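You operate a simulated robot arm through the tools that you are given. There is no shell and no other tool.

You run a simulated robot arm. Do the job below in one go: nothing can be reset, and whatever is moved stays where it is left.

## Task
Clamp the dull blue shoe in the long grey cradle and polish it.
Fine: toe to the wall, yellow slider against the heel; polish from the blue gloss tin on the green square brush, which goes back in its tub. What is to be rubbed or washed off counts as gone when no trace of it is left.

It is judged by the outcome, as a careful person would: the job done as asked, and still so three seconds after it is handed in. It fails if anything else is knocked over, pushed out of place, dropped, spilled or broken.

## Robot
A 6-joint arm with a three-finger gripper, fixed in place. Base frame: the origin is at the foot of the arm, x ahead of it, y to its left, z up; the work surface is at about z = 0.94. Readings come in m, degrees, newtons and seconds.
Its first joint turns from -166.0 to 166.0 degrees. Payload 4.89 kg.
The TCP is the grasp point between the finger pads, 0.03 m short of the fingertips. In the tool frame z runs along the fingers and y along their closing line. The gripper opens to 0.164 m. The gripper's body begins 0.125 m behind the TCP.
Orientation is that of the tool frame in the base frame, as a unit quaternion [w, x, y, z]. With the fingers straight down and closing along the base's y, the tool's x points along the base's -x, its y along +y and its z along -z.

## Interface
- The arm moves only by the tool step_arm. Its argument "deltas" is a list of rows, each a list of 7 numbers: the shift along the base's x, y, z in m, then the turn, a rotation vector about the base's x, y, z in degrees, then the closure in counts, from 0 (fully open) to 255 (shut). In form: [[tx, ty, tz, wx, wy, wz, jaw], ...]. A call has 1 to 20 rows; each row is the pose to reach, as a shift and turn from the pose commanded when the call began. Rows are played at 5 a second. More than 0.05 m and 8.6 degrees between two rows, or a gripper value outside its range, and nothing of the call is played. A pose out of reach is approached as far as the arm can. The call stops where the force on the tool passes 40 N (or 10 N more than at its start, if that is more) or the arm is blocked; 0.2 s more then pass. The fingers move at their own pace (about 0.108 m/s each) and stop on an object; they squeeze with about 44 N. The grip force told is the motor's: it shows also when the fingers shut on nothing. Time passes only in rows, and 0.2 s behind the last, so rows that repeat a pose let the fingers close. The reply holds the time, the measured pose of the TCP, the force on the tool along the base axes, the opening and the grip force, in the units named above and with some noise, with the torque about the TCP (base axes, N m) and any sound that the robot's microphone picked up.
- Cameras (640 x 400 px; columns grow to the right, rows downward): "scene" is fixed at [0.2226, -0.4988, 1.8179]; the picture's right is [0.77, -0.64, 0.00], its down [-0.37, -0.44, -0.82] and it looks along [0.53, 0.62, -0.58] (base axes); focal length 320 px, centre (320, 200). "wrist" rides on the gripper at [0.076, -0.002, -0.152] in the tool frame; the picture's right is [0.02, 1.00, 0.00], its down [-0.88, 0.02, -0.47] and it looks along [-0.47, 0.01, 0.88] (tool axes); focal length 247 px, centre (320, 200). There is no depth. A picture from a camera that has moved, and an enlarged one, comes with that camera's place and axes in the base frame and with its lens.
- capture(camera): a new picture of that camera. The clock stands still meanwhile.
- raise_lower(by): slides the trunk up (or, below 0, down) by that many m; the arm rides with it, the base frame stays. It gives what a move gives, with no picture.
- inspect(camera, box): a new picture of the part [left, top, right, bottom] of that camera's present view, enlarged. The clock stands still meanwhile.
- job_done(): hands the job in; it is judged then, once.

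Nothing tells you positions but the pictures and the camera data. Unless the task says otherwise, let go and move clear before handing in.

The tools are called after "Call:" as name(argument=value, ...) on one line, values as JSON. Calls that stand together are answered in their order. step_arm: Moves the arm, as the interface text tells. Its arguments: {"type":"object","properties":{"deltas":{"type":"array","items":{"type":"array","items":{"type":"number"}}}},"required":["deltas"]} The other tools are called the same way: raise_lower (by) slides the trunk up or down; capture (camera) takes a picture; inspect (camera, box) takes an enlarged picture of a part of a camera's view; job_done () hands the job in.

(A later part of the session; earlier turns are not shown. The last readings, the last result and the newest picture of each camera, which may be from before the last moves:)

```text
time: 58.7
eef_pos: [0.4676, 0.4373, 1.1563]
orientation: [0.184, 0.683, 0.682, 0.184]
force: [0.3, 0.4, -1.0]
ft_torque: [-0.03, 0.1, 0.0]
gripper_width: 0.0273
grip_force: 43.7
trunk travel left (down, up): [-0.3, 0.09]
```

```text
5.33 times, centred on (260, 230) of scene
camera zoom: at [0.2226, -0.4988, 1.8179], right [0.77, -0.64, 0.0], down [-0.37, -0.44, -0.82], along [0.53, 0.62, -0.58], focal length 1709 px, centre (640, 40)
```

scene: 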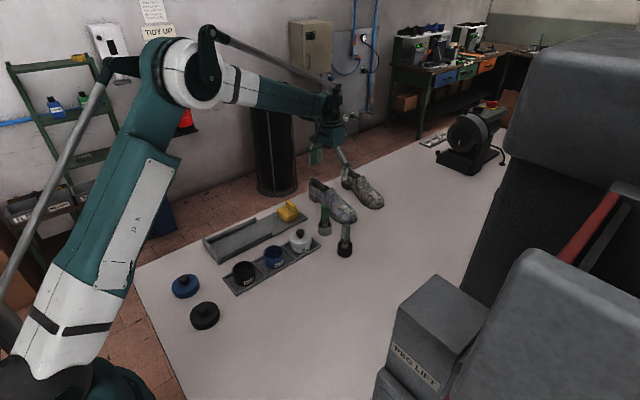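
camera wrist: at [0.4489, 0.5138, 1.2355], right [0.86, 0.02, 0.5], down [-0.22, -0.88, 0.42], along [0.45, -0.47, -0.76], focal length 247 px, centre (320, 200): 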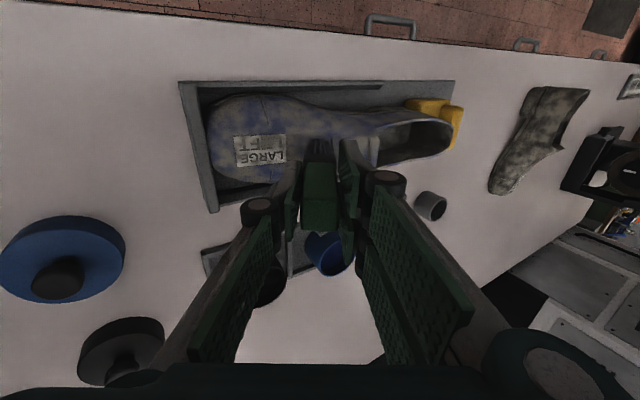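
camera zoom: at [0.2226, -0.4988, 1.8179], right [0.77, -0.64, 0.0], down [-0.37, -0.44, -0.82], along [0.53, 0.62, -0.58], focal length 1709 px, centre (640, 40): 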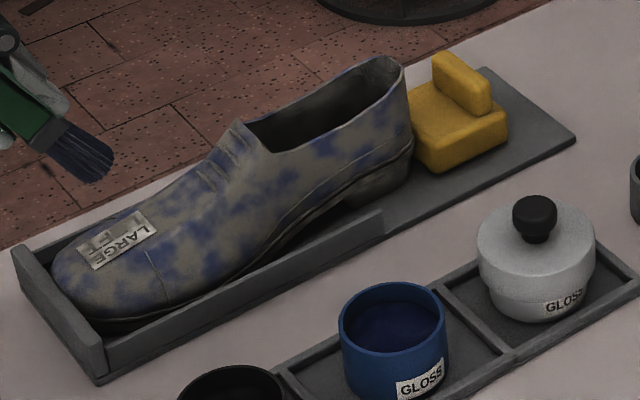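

I can't clearly tell the effect yet. I'll use a 15° tilt, which should sit flatter on the vamp, and make firmer back-and-forth strokes there before comparing again.

Call:
step_arm(deltas=[[0.03, 0, 0.01, 0, 7.5, 0, 255], [0.06, 0, 0.0, 0, 15, 0, 255], [0.0847, 0, -0.015, 0, 15, 0, 255], [0.0847, 0, -0.034, 0, 15, 0, 255], [0.0847, 0, -0.038, 0, 15, 0, 255], [0.0847, 0, -0.04, 0, 15, 0, 255], [0.0847, 0, -0.042, 0, 15, 0, 255], [0.0847, 0, -0.043, 0, 15, 0, 255]])

Call:
inspect(camera="scene", box=[215, 190, 285, 250])

```text
time: 60.5
eef_pos: [0.5519, 0.4366, 1.1122]
orientation: [0.093, 0.7, 0.701, 0.093]
force: [-10.1, 3.8, 28.1]
ft_torque: [0.35, -0.15, 0.16]
gripper_width: 0.0272
grip_force: 44.1
trunk travel left (down, up): [-0.3, 0.09]
```

```text
6.67 times, centred on (250, 220) of scene
camera zoom: at [0.2226, -0.4988, 1.8179], right [0.77, -0.64, 0.0], down [-0.37, -0.44, -0.82], along [0.53, 0.62, -0.58], focal length 2136 px, centre (787, 67)
```

zoom: 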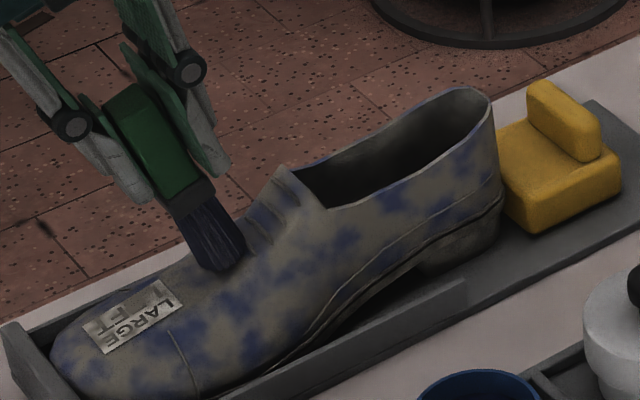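

The brush is pressing at about 30 N, so I'll lift slightly and rub back and forth along the vamp.

Call:
step_arm(deltas=[[-0.004, 0, 0.0003, 0, 0, 0, 255], [-0.01, 0, -0.0008, 0, 0, 0, 255], [-0.016, 0, -0.002, 0, 0, 0, 255], [-0.022, 0, -0.0033, 0, 0, 0, 255], [-0.028, 0, -0.0046, 0, 0, 0, 255], [-0.022, 0, -0.0033, 0, 0, 0, 255], [-0.016, 0, -0.002, 0, 0, 0, 255], [-0.01, 0, -0.0008, 0, 0, 0, 255], [-0.004, 0, 0.0003, 0, 0, 0, 255]])

Call:
inspect(camera="scene", box=[215, 190, 285, 250])

```text
time: 62.5
eef_pos: [0.5476, 0.4376, 1.113]
orientation: [0.094, 0.701, 0.701, 0.093]
force: [-0.4, -0.4, -0.3]
ft_torque: [-0.01, 0.01, 0.02]
gripper_width: 0.0269
grip_force: 44.0
trunk travel left (down, up): [-0.3, 0.09]
```

```text
6.67 times, centred on (250, 220) of scene
camera zoom: at [0.2226, -0.4988, 1.8179], right [0.77, -0.64, 0.0], down [-0.37, -0.44, -0.82], along [0.53, 0.62, -0.58], focal length 2136 px, centre (787, 67)
```

zoom: 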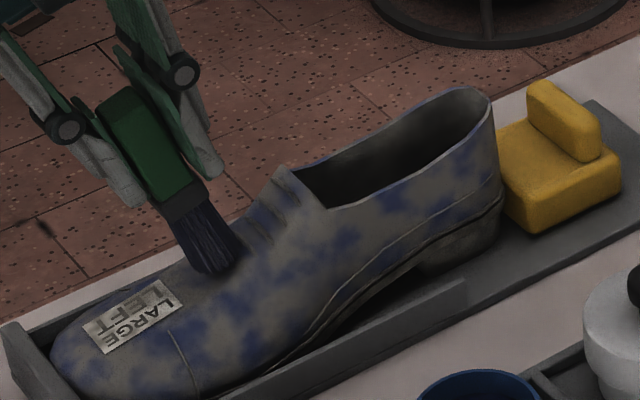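

The label now reads "LEFT" clearly, so the rubbing does remove the film. I'll lift off and look at the size of the cleared area.

Call:
step_arm(deltas=[[-0.003, 0, 0.01, 0, 0, 0, 255], [-0.01, -0.03, 0.04, 0, 0, 0, 255], [-0.01, -0.06, 0.07, 0, 0, 0, 255], [0, -0.09, 0.1, 0, 0, 0, 255], [0, -0.09, 0.1, 0, 0, 0, 255]])

Call:
inspect(camera="scene", box=[200, 195, 320, 265])

Call:
inspect(camera="wrist", box=[190, 0, 500, 160])

```text
time: 63.7
eef_pos: [0.5491, 0.3507, 1.2166]
orientation: [0.093, 0.701, 0.701, 0.093]
force: [-0.7, -1.8, -0.5]
ft_torque: [0.17, -0.06, 0.04]
gripper_width: 0.0271
grip_force: 43.9
trunk travel left (down, up): [-0.3, 0.09]
```

```text
5.33 times, centred on (260, 230) of scene
camera zoom: at [0.2226, -0.4988, 1.8179], right [0.77, -0.64, 0.0], down [-0.37, -0.44, -0.82], along [0.53, 0.62, -0.58], focal length 1709 px, centre (640, 40)
```

zoom: 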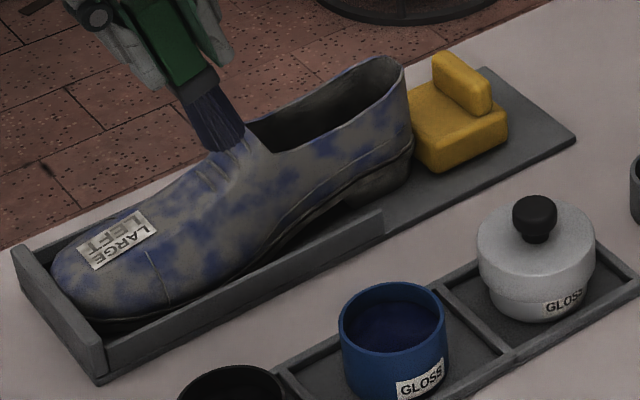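

```text
2.06 times, centred on (345, 80) of wrist
camera zoom: at [0.5074, 0.4274, 1.3645], right [0.96, 0.02, 0.26], down [-0.11, -0.88, 0.46], along [0.24, -0.47, -0.85], focal length 510 px, centre (268, 448)
```

zoom: 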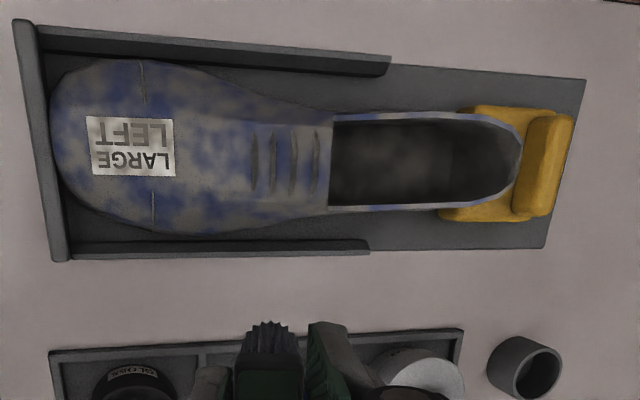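

Call:
inspect(camera="scene", box=[215, 200, 275, 250])

Call:
inspect(camera="wrist", box=[200, 10, 360, 120])

```text
8.00 times, centred on (245, 225) of scene
camera zoom: at [0.2226, -0.4988, 1.8179], right [0.77, -0.64, 0.0], down [-0.37, -0.44, -0.82], along [0.53, 0.62, -0.58], focal length 2563 px, centre (920, 0)
```

zoom: 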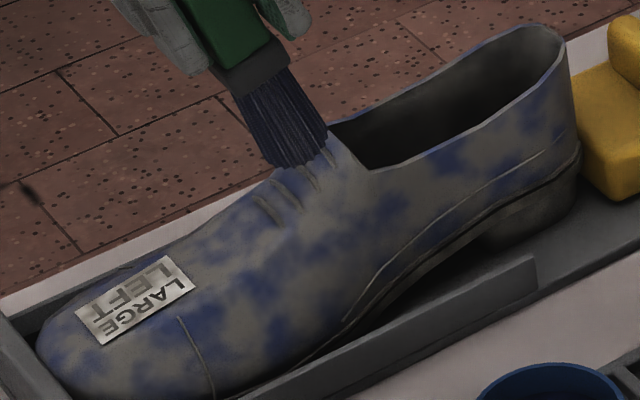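

```text
3.64 times, centred on (280, 65) of wrist
camera zoom: at [0.5074, 0.4274, 1.3645], right [0.96, 0.02, 0.26], down [-0.11, -0.88, 0.46], along [0.24, -0.47, -0.85], focal length 898 px, centre (466, 691)
```

zoom: 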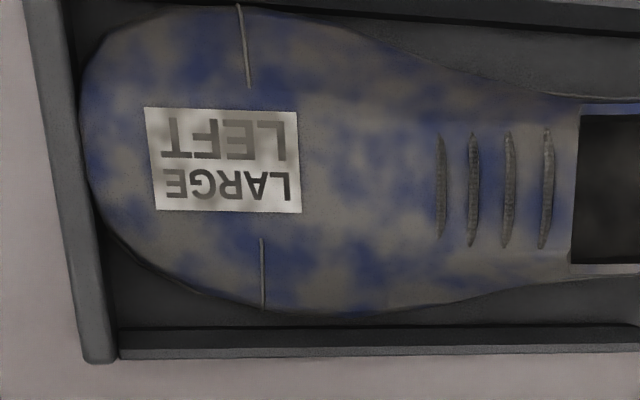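

The label isn't fully clear yet, but the film seems to be fading with rubbing. I'll go back and rub the vamp with more passes at slightly more pressure, then compare again.

Call:
step_arm(deltas=[[0, 0.03, -0.03, 0, 0, 0, 255], [0, 0.06, -0.06, 0, 0, 0, 255], [0, 0.09, -0.085, 0, 0, 0, 255], [0, 0.09, -0.097, 0, 0, 0, 255], [0, 0.09, -0.1008, 0, 0, 0, 255], [-0.008, 0.09, -0.1024, 0, 0, 0, 255], [-0.016, 0.09, -0.1041, 0, 0, 0, 255], [-0.024, 0.09, -0.1059, 0, 0, 0, 255], [-0.016, 0.09, -0.1041, 0, 0, 0, 255], [-0.008, 0.09, -0.1024, 0, 0, 0, 255], [0, 0.09, -0.1008, 0, 0, 0, 255], [-0.008, 0.09, -0.1024, 0, 0, 0, 255], [-0.016, 0.09, -0.1041, 0, 0, 0, 255], [-0.024, 0.09, -0.1059, 0, 0, 0, 255], [-0.016, 0.09, -0.1041, 0, 0, 0, 255], [-0.008, 0.09, -0.1024, 0, 0, 0, 255], [0, 0.09, -0.1008, 0, 0, 0, 255], [-0.008, 0.09, -0.1024, 0, 0, 0, 255], [-0.016, 0.09, -0.1041, 0, 0, 0, 255], [-0.024, 0.09, -0.1059, 0, 0, 0, 255]])

Call:
inspect(camera="scene", box=[215, 200, 275, 250])

```text
time: 67.9
eef_pos: [0.5241, 0.4373, 1.1091]
orientation: [0.094, 0.701, 0.7, 0.094]
force: [-0.2, -0.9, -0.6]
ft_torque: [0.01, 0.01, 0.01]
gripper_width: 0.0272
grip_force: 44.1
trunk travel left (down, up): [-0.3, 0.09]
```

```text
8.00 times, centred on (245, 225) of scene
camera zoom: at [0.2226, -0.4988, 1.8179], right [0.77, -0.64, 0.0], down [-0.37, -0.44, -0.82], along [0.53, 0.62, -0.58], focal length 2563 px, centre (920, 0)
```

zoom: 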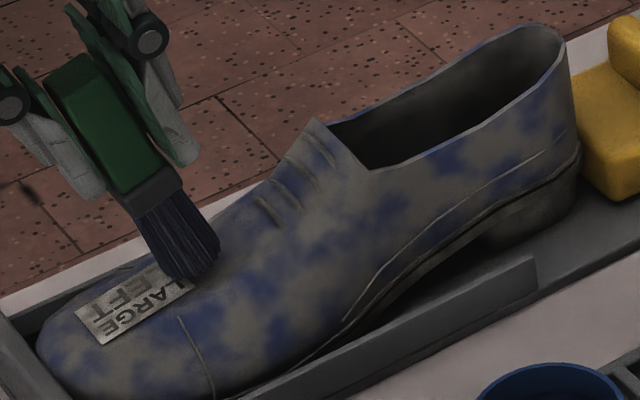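

No contact at this end of the stroke, so the surface falls away faster toward the toe. I'll lower slowly here to find it.

Call:
step_arm(deltas=[[0, 0, -0.001, 0, 0, 0, 255], [0, 0, -0.002, 0, 0, 0, 255], [0, 0, -0.003, 0, 0, 0, 255], [0, 0, -0.004, 0, 0, 0, 255]])

```text
time: 68.9
eef_pos: [0.5249, 0.438, 1.1053]
orientation: [0.094, 0.701, 0.701, 0.093]
force: [0.3, -1.0, -0.5]
ft_torque: [0.0, -0.03, -0.02]
gripper_width: 0.0273
grip_force: 44.0
trunk travel left (down, up): [-0.3, 0.09]
```

Call:
step_arm(deltas=[[0, 0, -0.001, 0, 0, 0, 255], [0, 0, -0.002, 0, 0, 0, 255], [0, 0, -0.003, 0, 0, 0, 255], [0, 0, -0.004, 0, 0, 0, 255]])

```text
time: 69.8
eef_pos: [0.5243, 0.4366, 1.103]
orientation: [0.094, 0.701, 0.701, 0.094]
force: [-1.4, 0.2, 30.2]
ft_torque: [-0.09, -0.23, 0.02]
gripper_width: 0.0269
grip_force: 44.1
trunk travel left (down, up): [-0.3, 0.09]
stopped in row 4: the force on the tool passed its limit at 40 N (the readings are from after the stop); the commanded pose is now the measured one
```

Now I know the surface profile along the vamp ridge: about (0.540, 0.9965), (0.570, 1.0045), (0.592, 1.013). I'll stroke along that contact curve with light pressure.

Call:
step_arm(deltas=[[0, 0.001, 0.001, 0, 0, 0, 255], [0.006, 0.001, 0.0021, 0, 0, 0, 255], [0.012, 0.001, 0.0037, 0, 0, 0, 255], [0.018, 0.001, 0.006, 0, 0, 0, 255], [0.024, 0.001, 0.0084, 0, 0, 0, 255], [0.018, 0.001, 0.006, 0, 0, 0, 255], [0.012, 0.001, 0.0037, 0, 0, 0, 255], [0.006, 0.001, 0.0021, 0, 0, 0, 255], [0, 0.001, 0.001, 0, 0, 0, 255], [0.006, 0.001, 0.0021, 0, 0, 0, 255], [0.012, 0.001, 0.0037, 0, 0, 0, 255]])

Call:
inspect(camera="scene", box=[215, 200, 275, 250])

```text
time: 72.2
eef_pos: [0.536, 0.4384, 1.105]
orientation: [0.094, 0.7, 0.701, 0.094]
force: [-6.2, -0.5, 8.0]
ft_torque: [-0.07, 0.5, -0.04]
gripper_width: 0.0271
grip_force: 43.9
trunk travel left (down, up): [-0.3, 0.09]
```

```text
8.00 times, centred on (245, 225) of scene
camera zoom: at [0.2226, -0.4988, 1.8179], right [0.77, -0.64, 0.0], down [-0.37, -0.44, -0.82], along [0.53, 0.62, -0.58], focal length 2563 px, centre (920, 0)
```

zoom: 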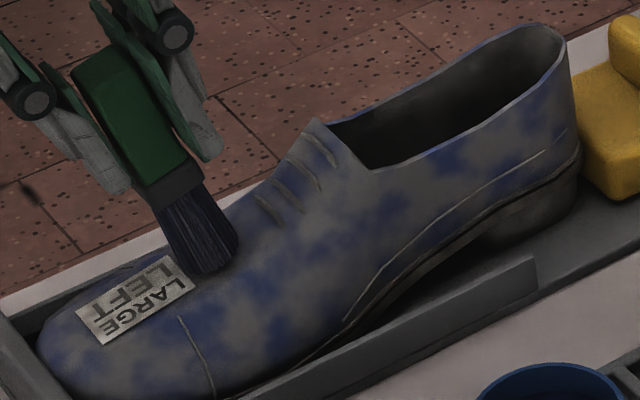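

The film is visibly fading all over the shoe (even at the heel) as I rub, and pressure is about 10 N. I'll keep rubbing the vamp.

Call:
step_arm(deltas=[[0.006, 0, 0.0022, 0, 0, 0, 255], [0.012, 0, 0.0046, 0, 0, 0, 255], [0.006, 0, 0.0022, 0, 0, 0, 255], [0, 0, -0.0001, 0, 0, 0, 255], [-0.006, 0, -0.0017, 0, 0, 0, 255], [-0.012, 0, -0.0028, 0, 0, 0, 255], [-0.006, 0, -0.0017, 0, 0, 0, 255], [0, 0, -0.0001, 0, 0, 0, 255], [0.006, 0, 0.0022, 0, 0, 0, 255], [0.012, 0, 0.0046, 0, 0, 0, 255], [0.006, 0, 0.0022, 0, 0, 0, 255], [0, 0, -0.0001, 0, 0, 0, 255], [-0.006, 0, -0.0017, 0, 0, 0, 255], [-0.012, 0, -0.0028, 0, 0, 0, 255], [-0.006, 0, -0.0017, 0, 0, 0, 255], [0, 0, -0.0001, 0, 0, 0, 255], [0.006, 0, 0.0022, 0, 0, 0, 255], [0.012, 0, 0.0046, 0, 0, 0, 255], [0.006, 0, 0.0022, 0, 0, 0, 255], [0, 0, -0.0001, 0, 0, 0, 255]])

Call:
inspect(camera="scene", box=[215, 200, 275, 250])

```text
time: 76.4
eef_pos: [0.5347, 0.4382, 1.1048]
orientation: [0.094, 0.701, 0.701, 0.094]
force: [0.3, 0.2, -0.6]
ft_torque: [-0.04, 0.03, -0.02]
gripper_width: 0.0272
grip_force: 43.8
trunk travel left (down, up): [-0.3, 0.09]
```

```text
8.00 times, centred on (245, 225) of scene
camera zoom: at [0.2226, -0.4988, 1.8179], right [0.77, -0.64, 0.0], down [-0.37, -0.44, -0.82], along [0.53, 0.62, -0.58], focal length 2563 px, centre (920, 0)
```

zoom: 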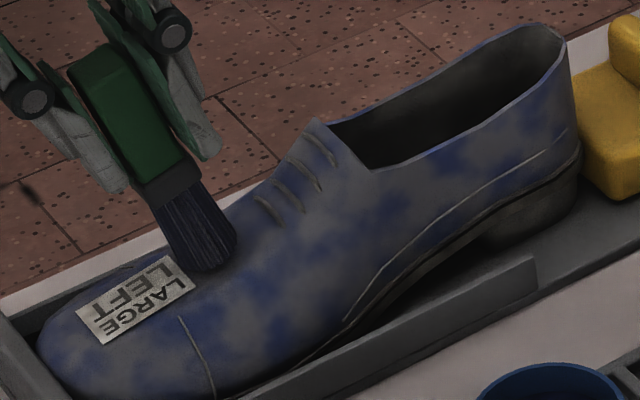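

The film keeps fading everywhere, but contact at this depth is borderline. I'll press about 1 mm deeper and repeat.

Call:
step_arm(deltas=[[0, 0, -0.001, 0, 0, 0, 255], [0.006, 0, 0.001, 0, 0, 0, 255], [0.012, 0, 0.0034, 0, 0, 0, 255], [0.006, 0, 0.001, 0, 0, 0, 255], [0, 0, -0.0012, 0, 0, 0, 255], [-0.006, 0, -0.0027, 0, 0, 0, 255], [-0.012, 0, -0.0038, 0, 0, 0, 255], [-0.006, 0, -0.0027, 0, 0, 0, 255], [0, 0, -0.0012, 0, 0, 0, 255], [0.006, 0, 0.001, 0, 0, 0, 255], [0.012, 0, 0.0034, 0, 0, 0, 255], [0.006, 0, 0.001, 0, 0, 0, 255], [0, 0, -0.0012, 0, 0, 0, 255], [-0.006, 0, -0.0027, 0, 0, 0, 255], [-0.012, 0, -0.0038, 0, 0, 0, 255], [-0.006, 0, -0.0027, 0, 0, 0, 255], [0, 0, -0.0012, 0, 0, 0, 255]])

Call:
inspect(camera="scene", box=[215, 200, 275, 250])

Call:
inspect(camera="scene", box=[190, 180, 330, 280])

```text
time: 80.0
eef_pos: [0.5364, 0.4397, 1.1037]
orientation: [0.094, 0.7, 0.702, 0.093]
force: [-1.7, 0.0, 1.2]
ft_torque: [-0.02, 0.1, 0.0]
gripper_width: 0.0271
grip_force: 43.7
trunk travel left (down, up): [-0.3, 0.09]
```

```text
8.00 times, centred on (245, 225) of scene
camera zoom: at [0.2226, -0.4988, 1.8179], right [0.77, -0.64, 0.0], down [-0.37, -0.44, -0.82], along [0.53, 0.62, -0.58], focal length 2563 px, centre (920, 0)
```

zoom: 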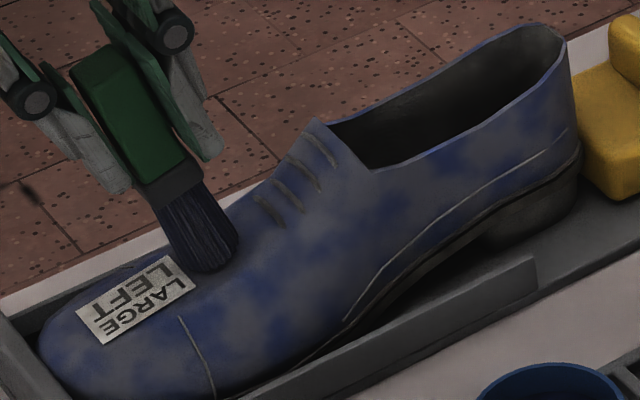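

```text
4.00 times, centred on (260, 230) of scene
camera zoom: at [0.2226, -0.4988, 1.8179], right [0.77, -0.64, 0.0], down [-0.37, -0.44, -0.82], along [0.53, 0.62, -0.58], focal length 1282 px, centre (560, 80)
```

zoom: 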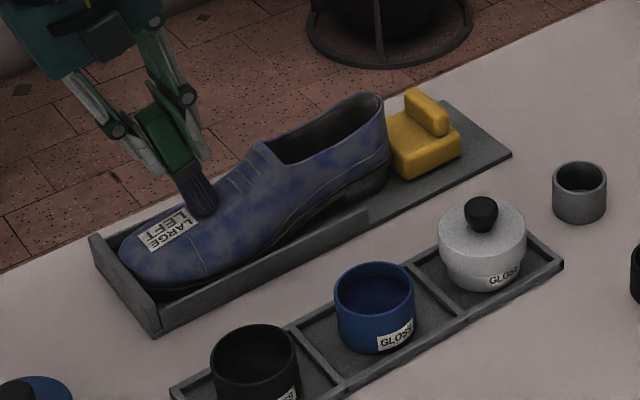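

Fading nicely all over, with the clamp undisturbed. I'll continue with the same strokes.

Call:
step_arm(deltas=[[0, 0, -0.0004, 0, 0, 0, 255], [0.006, 0, 0.0018, 0, 0, 0, 255], [0.012, 0, 0.0042, 0, 0, 0, 255], [0.006, 0, 0.0018, 0, 0, 0, 255], [0, 0, -0.0004, 0, 0, 0, 255], [-0.006, 0, -0.0019, 0, 0, 0, 255], [-0.012, 0, -0.003, 0, 0, 0, 255], [-0.006, 0, -0.0019, 0, 0, 0, 255], [0, 0, -0.0004, 0, 0, 0, 255], [0.006, 0, 0.0018, 0, 0, 0, 255], [0.012, 0, 0.0042, 0, 0, 0, 255], [0.006, 0, 0.0018, 0, 0, 0, 255], [0, 0, -0.0004, 0, 0, 0, 255], [-0.006, 0, -0.0019, 0, 0, 0, 255], [-0.012, 0, -0.003, 0, 0, 0, 255], [-0.006, 0, -0.0019, 0, 0, 0, 255], [0, 0, -0.0004, 0, 0, 0, 255], [0.006, 0, 0.0018, 0, 0, 0, 255], [0.012, 0, 0.0042, 0, 0, 0, 255], [0.006, 0, 0.0018, 0, 0, 0, 255]])

Call:
inspect(camera="scene", box=[215, 200, 275, 250])

```text
time: 84.2
eef_pos: [0.5431, 0.4366, 1.1055]
orientation: [0.093, 0.701, 0.701, 0.094]
force: [-0.2, -0.3, -1.0]
ft_torque: [0.02, 0.04, 0.01]
gripper_width: 0.0273
grip_force: 44.3
trunk travel left (down, up): [-0.3, 0.09]
```

```text
8.00 times, centred on (245, 225) of scene
camera zoom: at [0.2226, -0.4988, 1.8179], right [0.77, -0.64, 0.0], down [-0.37, -0.44, -0.82], along [0.53, 0.62, -0.58], focal length 2563 px, centre (920, 0)
```

zoom: 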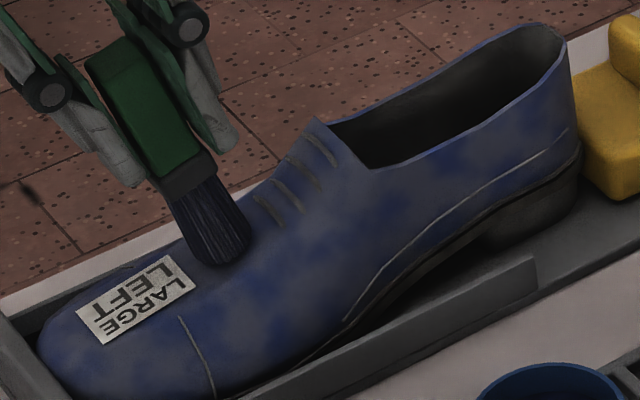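

Almost clear now. I'll continue with slightly more depth to keep contact.

Call:
step_arm(deltas=[[0, 0, -0.0008, 0, 0, 0, 255], [0.006, 0, 0.0014, 0, 0, 0, 255], [0, 0, -0.001, 0, 0, 0, 255], [-0.006, 0, -0.003, 0, 0, 0, 255], [-0.012, 0, -0.0045, 0, 0, 0, 255], [-0.018, 0, -0.0056, 0, 0, 0, 255], [-0.012, 0, -0.0045, 0, 0, 0, 255], [-0.006, 0, -0.003, 0, 0, 0, 255], [0, 0, -0.001, 0, 0, 0, 255], [0.006, 0, 0.0014, 0, 0, 0, 255], [0, 0, -0.001, 0, 0, 0, 255], [-0.006, 0, -0.003, 0, 0, 0, 255], [-0.012, 0, -0.0045, 0, 0, 0, 255], [-0.018, 0, -0.0056, 0, 0, 0, 255], [-0.012, 0, -0.0045, 0, 0, 0, 255], [-0.006, 0, -0.003, 0, 0, 0, 255], [0, 0, -0.001, 0, 0, 0, 255], [0.006, 0, 0.0014, 0, 0, 0, 255], [0, 0, -0.001, 0, 0, 0, 255]])

Call:
inspect(camera="scene", box=[215, 200, 275, 250])

```text
time: 88.2
eef_pos: [0.5427, 0.4369, 1.1042]
orientation: [0.093, 0.701, 0.701, 0.094]
force: [0.7, -0.3, -0.5]
ft_torque: [0.05, 0.03, -0.01]
gripper_width: 0.0269
grip_force: 44.0
trunk travel left (down, up): [-0.3, 0.09]
```

```text
8.00 times, centred on (245, 225) of scene
camera zoom: at [0.2226, -0.4988, 1.8179], right [0.77, -0.64, 0.0], down [-0.37, -0.44, -0.82], along [0.53, 0.62, -0.58], focal length 2563 px, centre (920, 0)
```

zoom: 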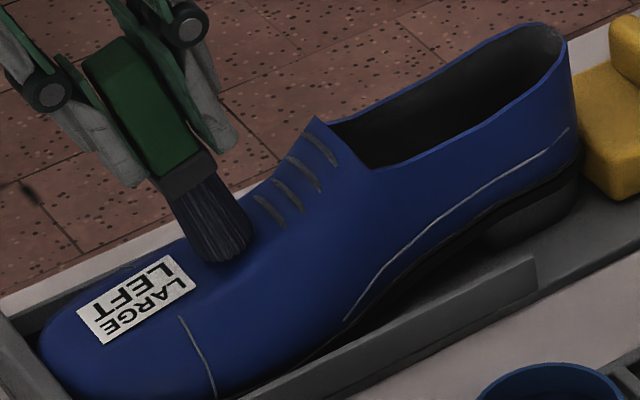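

The shoe is now uniformly deep blue from this view. I'll lift the brush off and check the shoe from above and the other side.

Call:
step_arm(deltas=[[-0.003, 0, 0.01, 0, 0, 0, 255], [-0.008, 0, 0.03, 0, 0, 0, 255], [-0.01, 0.01, 0.06, 0, 7.5, 0, 255], [0, 0.03, 0.09, 0, 15, 0, 255], [0.02, 0.06, 0.12, 0, 15, 0, 255], [0.04, 0.09, 0.14, 0, 15, 0, 255], [0.06, 0.12, 0.15, 0, 15, 0, 255], [0.06, 0.12, 0.15, 0, 15, 0, 255]])

Call:
capture(camera="wrist")

Call:
inspect(camera="scene", box=[190, 180, 330, 280])

```text
time: 90.0
eef_pos: [0.6016, 0.5607, 1.2526]
orientation: [0.0, 0.707, 0.707, 0.001]
force: [0.0, 2.3, -0.6]
ft_torque: [-0.13, 0.1, 0.03]
gripper_width: 0.0274
grip_force: 44.2
trunk travel left (down, up): [-0.3, 0.09]
```

```text
taken
camera wrist: at [0.5989, 0.6377, 1.4067], right [1.0, 0.02, 0.0], down [0.02, -0.88, 0.47], along [0.01, -0.47, -0.88], focal length 247 px, centre (320, 200)
```

wrist: 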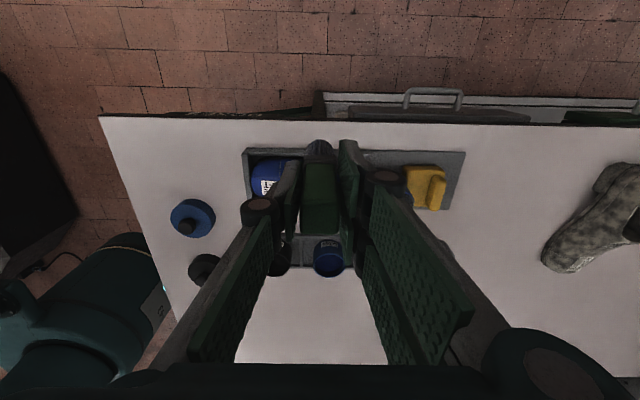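

```text
4.00 times, centred on (260, 230) of scene
camera zoom: at [0.2226, -0.4988, 1.8179], right [0.77, -0.64, 0.0], down [-0.37, -0.44, -0.82], along [0.53, 0.62, -0.58], focal length 1282 px, centre (560, 80)
```

zoom: 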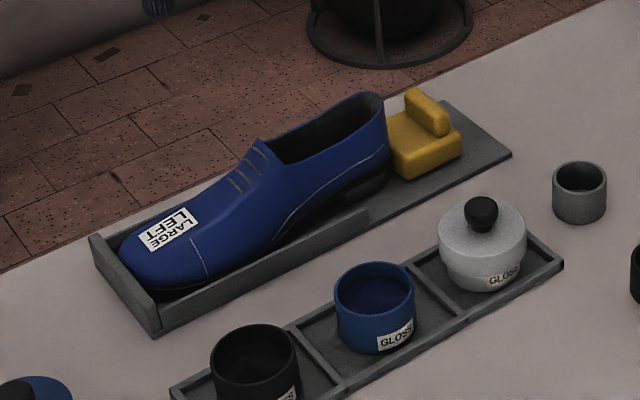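

The shoe looks clean and the clamp is intact. I'll move to a spot where the gripper doesn't block the far side and the heel and check those too.

Call:
step_arm(deltas=[[0.04, 0, 0, 0, 0, 0, 255], [0.08, 0, 0, 0, 0, 0, 255], [0.12, 0, 0, 0, 0, 0, 255], [0.16, 0, 0, 0, 0, 0, 255], [0.2, 0, 0, 0, 0, 0, 255], [0.22, 0, 0, 0, 0, 0, 255], [0.22, 0, 0, 0, 0, 0, 255]])

Call:
capture(camera="wrist")

Call:
inspect(camera="wrist", box=[90, 120, 310, 240])

```text
time: 91.6
eef_pos: [0.8203, 0.5601, 1.2513]
orientation: [0.001, 0.707, 0.708, 0.0]
force: [0.9, -0.5, 0.0]
ft_torque: [-0.01, 0.04, 0.01]
gripper_width: 0.0273
grip_force: 43.9
trunk travel left (down, up): [-0.3, 0.09]
```

```text
taken
camera wrist: at [0.8178, 0.6368, 1.4053], right [1.0, 0.02, 0.0], down [0.02, -0.88, 0.47], along [0.01, -0.47, -0.88], focal length 247 px, centre (320, 200)
```

wrist: 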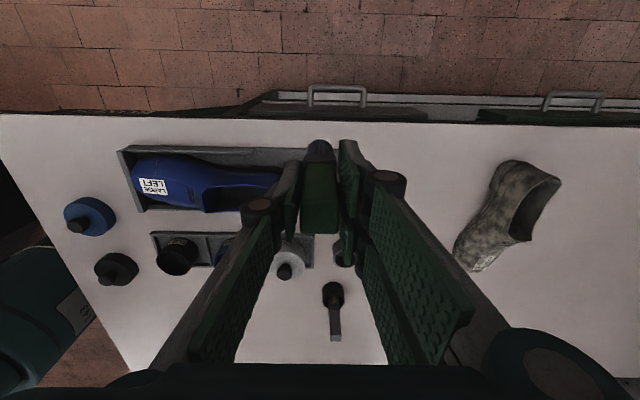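

```text
2.91 times, centred on (200, 180) of wrist
camera zoom: at [0.8178, 0.6368, 1.4053], right [1.0, 0.02, 0.0], down [0.02, -0.88, 0.47], along [0.01, -0.47, -0.88], focal length 718 px, centre (669, 258)
```

zoom: 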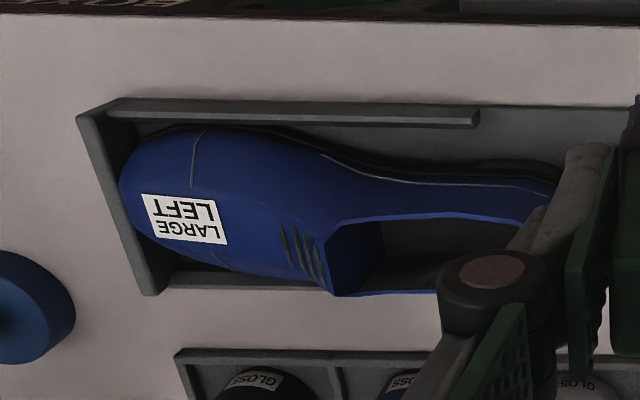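

The far side is clean too. Now I'll carry the brush back above its grey tub.

Call:
step_arm(deltas=[[0.008, -0.04, 0, 0, 0, 0, 255], [0.016, -0.08, 0, 0, 0, 0, 255], [0.024, -0.12, 0, 0, 0, 0, 255], [0.032, -0.16, 0, 0, 0, 0, 255], [0.04, -0.2, 0, 0, 0, 0, 255], [0.048, -0.24, -0.02, 0, 0, 0, 255], [0.056, -0.275, -0.04, 0, 0, 0, 255], [0.062, -0.2965, -0.06, 0, 0, 0, 255], [0.062, -0.2965, -0.07, 0, 0, 0, 255], [0.062, -0.2965, -0.07, 0, 0, 0, 255]])

Call:
capture(camera="wrist")

Call:
inspect(camera="scene", box=[280, 130, 370, 250])

Call:
inspect(camera="wrist", box=[280, 90, 360, 180])

```text
time: 93.8
eef_pos: [0.8827, 0.2616, 1.1839]
orientation: [0.001, 0.707, 0.707, 0.001]
force: [0.9, -0.3, -0.9]
ft_torque: [0.0, 0.03, 0.02]
gripper_width: 0.0272
grip_force: 43.8
trunk travel left (down, up): [-0.3, 0.09]
```

```text
taken
camera wrist: at [0.8808, 0.3385, 1.3375], right [1.0, 0.02, 0.0], down [0.02, -0.88, 0.47], along [0.01, -0.47, -0.88], focal length 247 px, centre (320, 200)
```

wrist: 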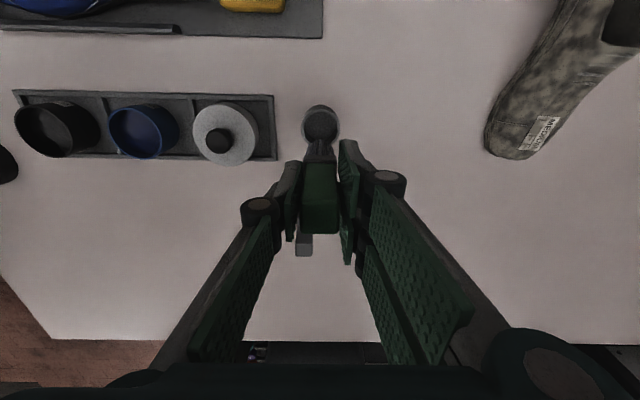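

```text
3.33 times, centred on (325, 190) of scene
camera zoom: at [0.2226, -0.4988, 1.8179], right [0.77, -0.64, 0.0], down [-0.37, -0.44, -0.82], along [0.53, 0.62, -0.58], focal length 1068 px, centre (303, 233)
```

zoom: 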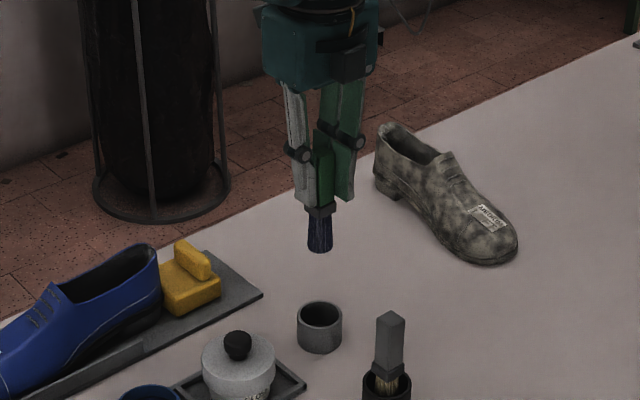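

```text
4.44 times, centred on (320, 135) of wrist
camera zoom: at [0.8808, 0.3385, 1.3375], right [1.0, 0.02, 0.0], down [0.02, -0.88, 0.47], along [0.01, -0.47, -0.88], focal length 1098 px, centre (320, 489)
```

zoom: 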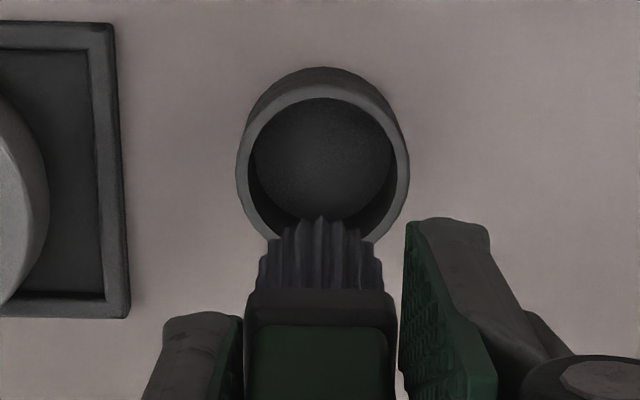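

The brush is lined up exactly as when I lifted it out, perhaps a few millimetres higher in the grip. I'll lower it into the tub, slowing near the bottom.

Call:
step_arm(deltas=[[0.0005, 0.001, -0.03, 0, 0, 0, 255], [0.0005, 0.001, -0.06, 0, 0, 0, 255], [0.0005, 0.001, -0.085, 0, 0, 0, 255], [0.0005, 0.001, -0.105, 0, 0, 0, 255], [0.0005, 0.001, -0.12, 0, 0, 0, 255], [0.0005, 0.001, -0.129, 0, 0, 0, 255], [0.0005, 0.001, -0.129, 0, 0, 0, 255]])

Call:
inspect(camera="scene", box=[290, 170, 360, 250])

Call:
capture(camera="wrist")

```text
time: 95.4
eef_pos: [0.8845, 0.2631, 1.0547]
orientation: [0.0, 0.707, 0.707, 0.002]
force: [1.1, 0.7, -0.7]
ft_torque: [-0.01, 0.03, 0.0]
gripper_width: 0.0268
grip_force: 44.4
trunk travel left (down, up): [-0.3, 0.09]
```

```text
5.00 times, centred on (325, 210) of scene
camera zoom: at [0.2226, -0.4988, 1.8179], right [0.77, -0.64, 0.0], down [-0.37, -0.44, -0.82], along [0.53, 0.62, -0.58], focal length 1602 px, centre (295, 150)
```

zoom: 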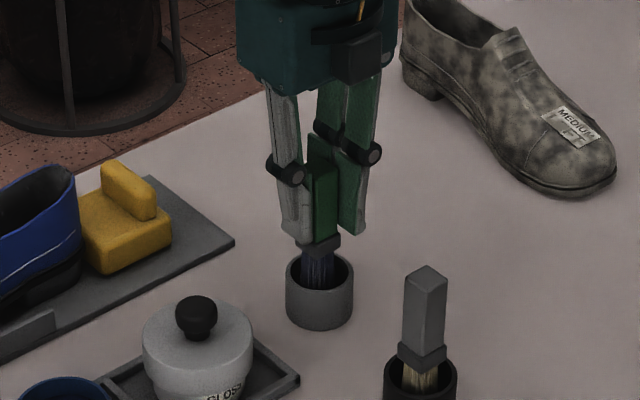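

```text
taken
camera wrist: at [0.8824, 0.3417, 1.2087], right [1.0, 0.02, 0.0], down [0.02, -0.88, 0.47], along [0.01, -0.47, -0.88], focal length 247 px, centre (320, 200)
```

wrist: 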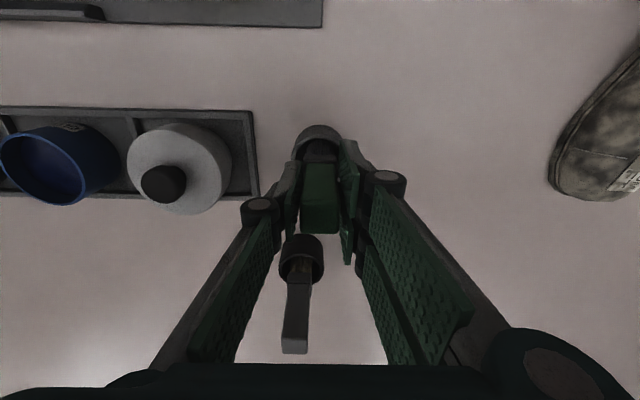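

The brush is inside the tub without touching the walls. I'll lower the last millimetres gently until it rests on the bottom.

Call:
step_arm(deltas=[[0, 0, -0.0015, 0, 0, 0, 255], [0, 0, -0.003, 0, 0, 0, 255], [0, 0, -0.0045, 0, 0, 0, 255], [0, 0, -0.0055, 0, 0, 0, 255]])

```text
time: 96.4
eef_pos: [0.885, 0.2643, 1.0513]
orientation: [0.001, 0.707, 0.707, 0.002]
force: [0.3, -0.8, -0.7]
ft_torque: [-0.02, 0.02, -0.01]
gripper_width: 0.0271
grip_force: 44.3
trunk travel left (down, up): [-0.3, 0.09]
```

Call:
step_arm(deltas=[[-0.0005, -0.0005, -0.001, 0, 0, 0, 255], [-0.0005, -0.0005, -0.002, 0, 0, 0, 255], [-0.0005, -0.0005, -0.003, 0, 0, 0, 255]])

```text
time: 97.2
eef_pos: [0.8844, 0.2622, 1.0477]
orientation: [0.001, 0.707, 0.707, 0.001]
force: [-0.4, -0.1, -0.4]
ft_torque: [0.01, -0.03, 0.0]
gripper_width: 0.0269
grip_force: 43.8
trunk travel left (down, up): [-0.3, 0.09]
```

Call:
step_arm(deltas=[[0, 0, -0.0008, 0, 0, 0, 255], [0, 0, -0.0016, 0, 0, 0, 255], [0, 0, -0.0024, 0, 0, 0, 255]])

Call:
inspect(camera="scene", box=[300, 190, 350, 250])

```text
time: 98.0
eef_pos: [0.8841, 0.2624, 1.0449]
orientation: [0.0, 0.707, 0.707, 0.001]
force: [-1.1, 1.7, 4.0]
ft_torque: [0.11, 0.06, -0.03]
gripper_width: 0.0267
grip_force: 43.9
trunk travel left (down, up): [-0.3, 0.09]
```

```text
6.67 times, centred on (325, 220) of scene
camera zoom: at [0.2226, -0.4988, 1.8179], right [0.77, -0.64, 0.0], down [-0.37, -0.44, -0.82], along [0.53, 0.62, -0.58], focal length 2136 px, centre (287, 67)
```

zoom: 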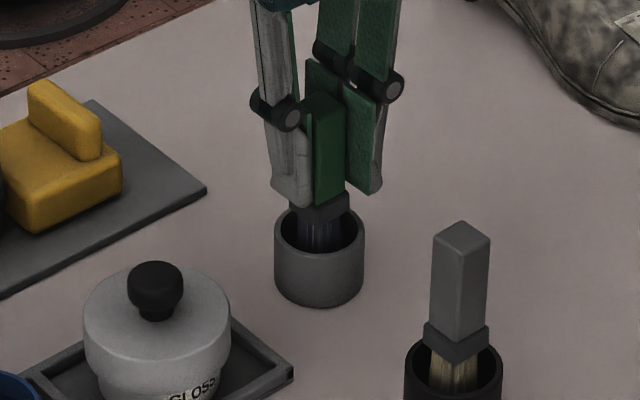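

It now rests on the tub floor (4 N). I'll open the fingers gently.

Call:
step_arm(deltas=[[0, 0, 0, 0, 0, 0, 205], [0, 0, 0, 0, 0, 0, 190], [0, 0, 0, 0, 0, 0, 165], [0, 0, 0, 0, 0, 0, 146], [0, 0, 0, 0, 0, 0, 146]])

Call:
inspect(camera="scene", box=[300, 190, 350, 250])

Call:
capture(camera="wrist")

```text
time: 99.2
eef_pos: [0.8849, 0.2627, 1.045]
orientation: [0.001, 0.707, 0.707, 0.002]
force: [-0.1, -0.2, -0.6]
ft_torque: [0.02, 0.03, 0.05]
gripper_width: 0.0698
grip_force: 0.1
trunk travel left (down, up): [-0.3, 0.09]
```

```text
6.67 times, centred on (325, 220) of scene
camera zoom: at [0.2226, -0.4988, 1.8179], right [0.77, -0.64, 0.0], down [-0.37, -0.44, -0.82], along [0.53, 0.62, -0.58], focal length 2136 px, centre (287, 67)
```

zoom: 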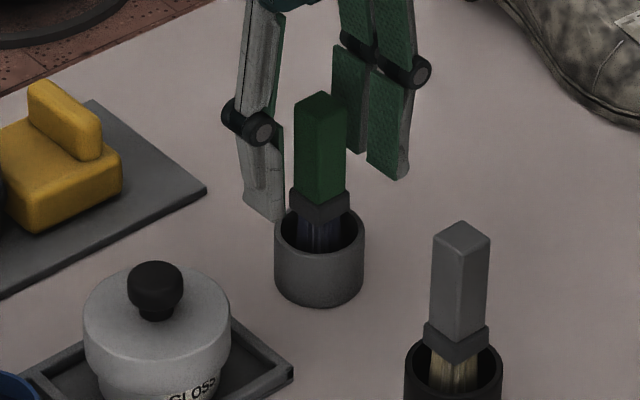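

```text
taken
camera wrist: at [0.8825, 0.3397, 1.1985], right [1.0, 0.02, 0.0], down [0.02, -0.88, 0.47], along [0.01, -0.47, -0.88], focal length 247 px, centre (320, 200)
```

wrist: 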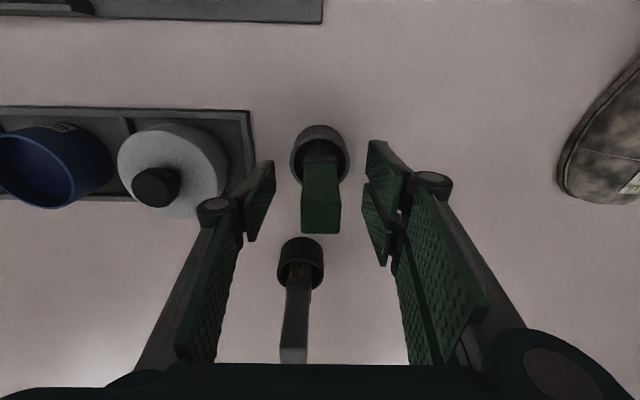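

The brush stands in its tub, released. I'll lift straight up and move clear, then inspect the whole scene.

Call:
step_arm(deltas=[[0, 0, 0.015, 0, 0, 0, 146], [0, 0, 0.04, 0, 0, 0, 146], [0, 0, 0.07, 0, 0, 0, 146], [0, 0, 0.11, 0, 0, 0, 146], [0, 0, 0.15, 0, 0, 0, 120], [-0.02, 0.02, 0.19, 0, 0, 0, 90], [-0.05, 0.04, 0.23, 0, 0, 0, 60], [-0.09, 0.05, 0.26, 0, 0, 0, 40], [-0.13, 0.05, 0.28, 0, 0, 0, 40], [-0.17, 0.05, 0.3, 0, 0, 0, 40], [-0.2, 0.05, 0.3, 0, 0, 0, 40], [-0.2, 0.05, 0.3, 0, 0, 0, 40]])

Call:
capture(camera="wrist")

Call:
capture(camera="scene")

Call:
inspect(camera="scene", box=[190, 170, 370, 290])

Call:
inspect(camera="wrist", box=[180, 0, 500, 180])

```text
refused: row 7 steps farther than a row can; nothing moved
```

```text
taken
camera wrist: at [0.8825, 0.3397, 1.1985], right [1.0, 0.02, 0.0], down [0.02, -0.88, 0.47], along [0.01, -0.47, -0.88], focal length 247 px, centre (320, 200)
```

wrist: 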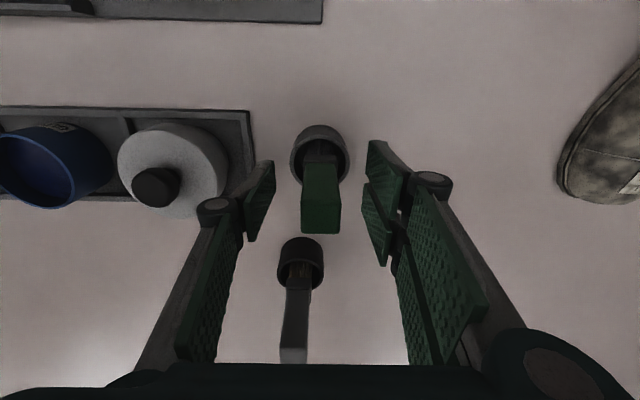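

```text
taken
```

scene: 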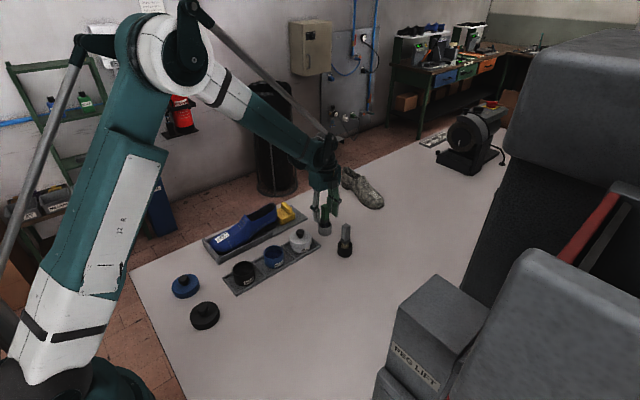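

```text
3.33 times, centred on (280, 230) of scene
camera zoom: at [0.2226, -0.4988, 1.8179], right [0.77, -0.64, 0.0], down [-0.37, -0.44, -0.82], along [0.53, 0.62, -0.58], focal length 1068 px, centre (453, 100)
```

zoom: 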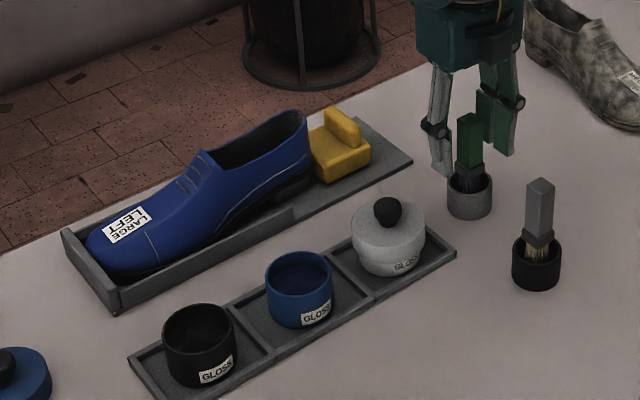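

```text
2.00 times, centred on (340, 90) of wrist
camera zoom: at [0.8825, 0.3397, 1.1985], right [1.0, 0.02, 0.0], down [0.02, -0.88, 0.47], along [0.01, -0.47, -0.88], focal length 494 px, centre (280, 420)
```

zoom: 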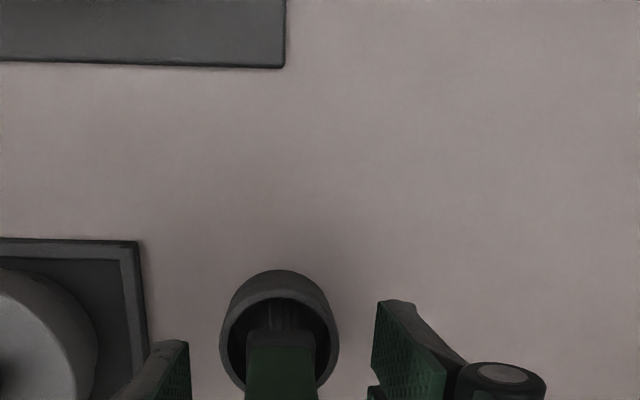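

The last move was refused because one row was too long; nothing moved. I'll repeat the retreat with shorter steps, straight up first.

Call:
step_arm(deltas=[[0, 0, 0.015, 0, 0, 0, 146], [0, 0, 0.04, 0, 0, 0, 146], [0, 0, 0.07, 0, 0, 0, 146], [0, 0, 0.1, 0, 0, 0, 146], [0, 0, 0.13, 0, 0, 0, 130], [0, 0, 0.16, 0, 0, 0, 110], [-0.02, 0.01, 0.19, 0, 0, 0, 90], [-0.05, 0.02, 0.21, 0, 0, 0, 70], [-0.085, 0.03, 0.23, 0, 0, 0, 50], [-0.12, 0.04, 0.25, 0, 0, 0, 40], [-0.155, 0.05, 0.26, 0, 0, 0, 40], [-0.19, 0.06, 0.27, 0, 0, 0, 40], [-0.22, 0.06, 0.28, 0, 0, 0, 40], [-0.22, 0.06, 0.28, 0, 0, 0, 40]])

Call:
capture(camera="wrist")

Call:
inspect(camera="scene", box=[190, 170, 370, 290])

Call:
inspect(camera="wrist", box=[180, 0, 500, 180])

```text
time: 102.2
eef_pos: [0.6611, 0.3236, 1.3255]
orientation: [0.001, 0.707, 0.707, 0.002]
force: [-1.4, 1.1, 0.6]
ft_torque: [0.04, -0.21, -0.01]
gripper_width: 0.1383
grip_force: 0.0
trunk travel left (down, up): [-0.3, 0.09]
```

```text
taken
camera wrist: at [0.6592, 0.4014, 1.4782], right [1.0, 0.02, 0.0], down [0.02, -0.88, 0.47], along [0.01, -0.47, -0.88], focal length 247 px, centre (320, 200)
```

wrist: 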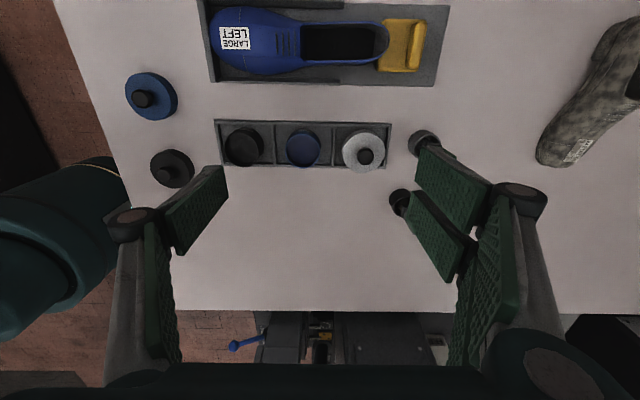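

```text
3.33 times, centred on (280, 230) of scene
camera zoom: at [0.2226, -0.4988, 1.8179], right [0.77, -0.64, 0.0], down [-0.37, -0.44, -0.82], along [0.53, 0.62, -0.58], focal length 1068 px, centre (453, 100)
```

zoom: 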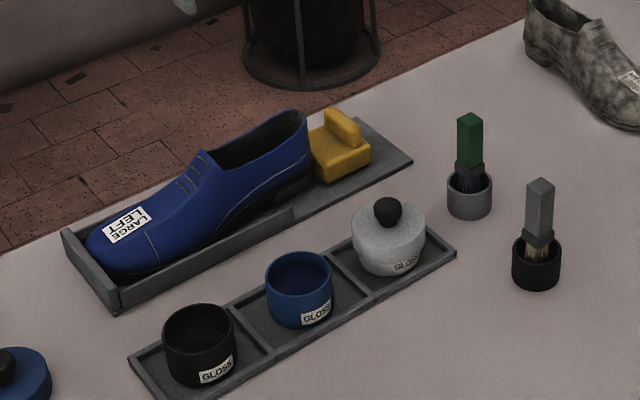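

```text
2.00 times, centred on (340, 90) of wrist
camera zoom: at [0.6592, 0.4014, 1.4782], right [1.0, 0.02, 0.0], down [0.02, -0.88, 0.47], along [0.01, -0.47, -0.88], focal length 494 px, centre (280, 420)
```

zoom: 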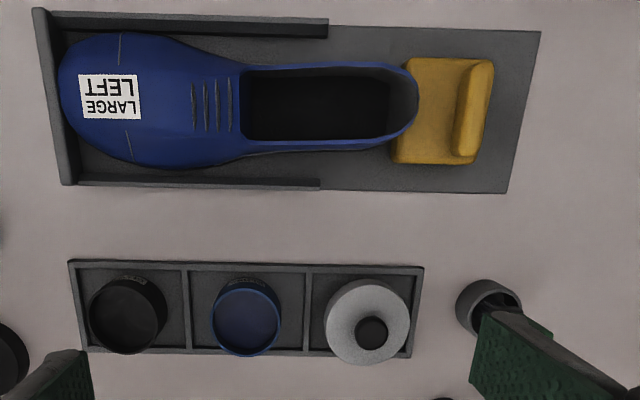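

Everything is in place: clean shoe, brush in tub, tins untouched. I'll check closely that toe–wall and heel–slider contact survived the rubbing.

Call:
inspect(camera="wrist", box=[200, 0, 270, 90])

Call:
inspect(camera="wrist", box=[350, 0, 440, 90])

Call:
inspect(camera="scene", box=[260, 190, 320, 240])

Call:
inspect(camera="scene", box=[195, 220, 255, 270])

```text
4.44 times, centred on (235, 45) of wrist
camera zoom: at [0.6592, 0.4014, 1.4782], right [1.0, 0.02, 0.0], down [0.02, -0.88, 0.47], along [0.01, -0.47, -0.88], focal length 1098 px, centre (698, 889)
```

zoom: 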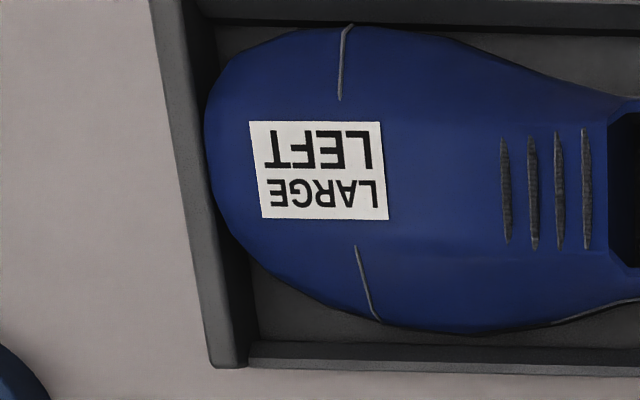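

```text
4.44 times, centred on (395, 45) of wrist
camera zoom: at [0.6592, 0.4014, 1.4782], right [1.0, 0.02, 0.0], down [0.02, -0.88, 0.47], along [0.01, -0.47, -0.88], focal length 1098 px, centre (-13, 889)
```

zoom: 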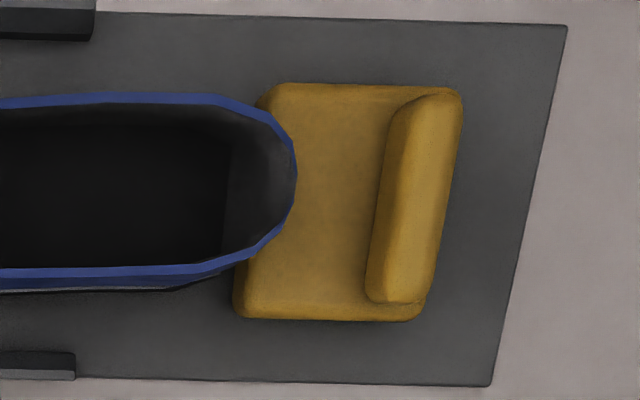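

```text
8.00 times, centred on (290, 215) of scene
camera zoom: at [0.2226, -0.4988, 1.8179], right [0.77, -0.64, 0.0], down [-0.37, -0.44, -0.82], along [0.53, 0.62, -0.58], focal length 2563 px, centre (560, 80)
```

zoom: 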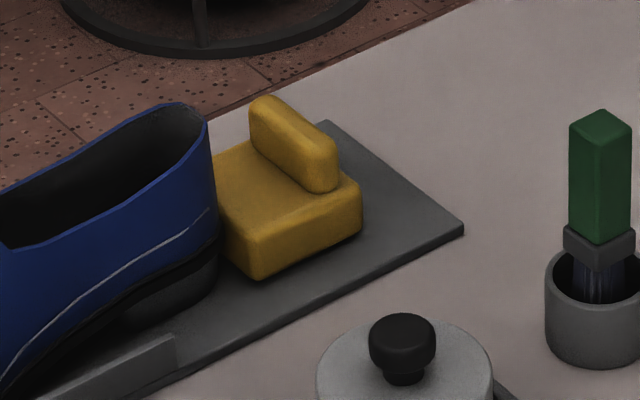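

```text
8.00 times, centred on (225, 245) of scene
camera zoom: at [0.2226, -0.4988, 1.8179], right [0.77, -0.64, 0.0], down [-0.37, -0.44, -0.82], along [0.53, 0.62, -0.58], focal length 2563 px, centre (1080, -160)
```

zoom: 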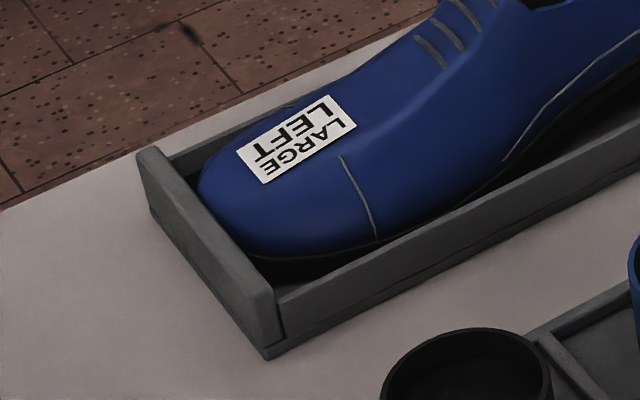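

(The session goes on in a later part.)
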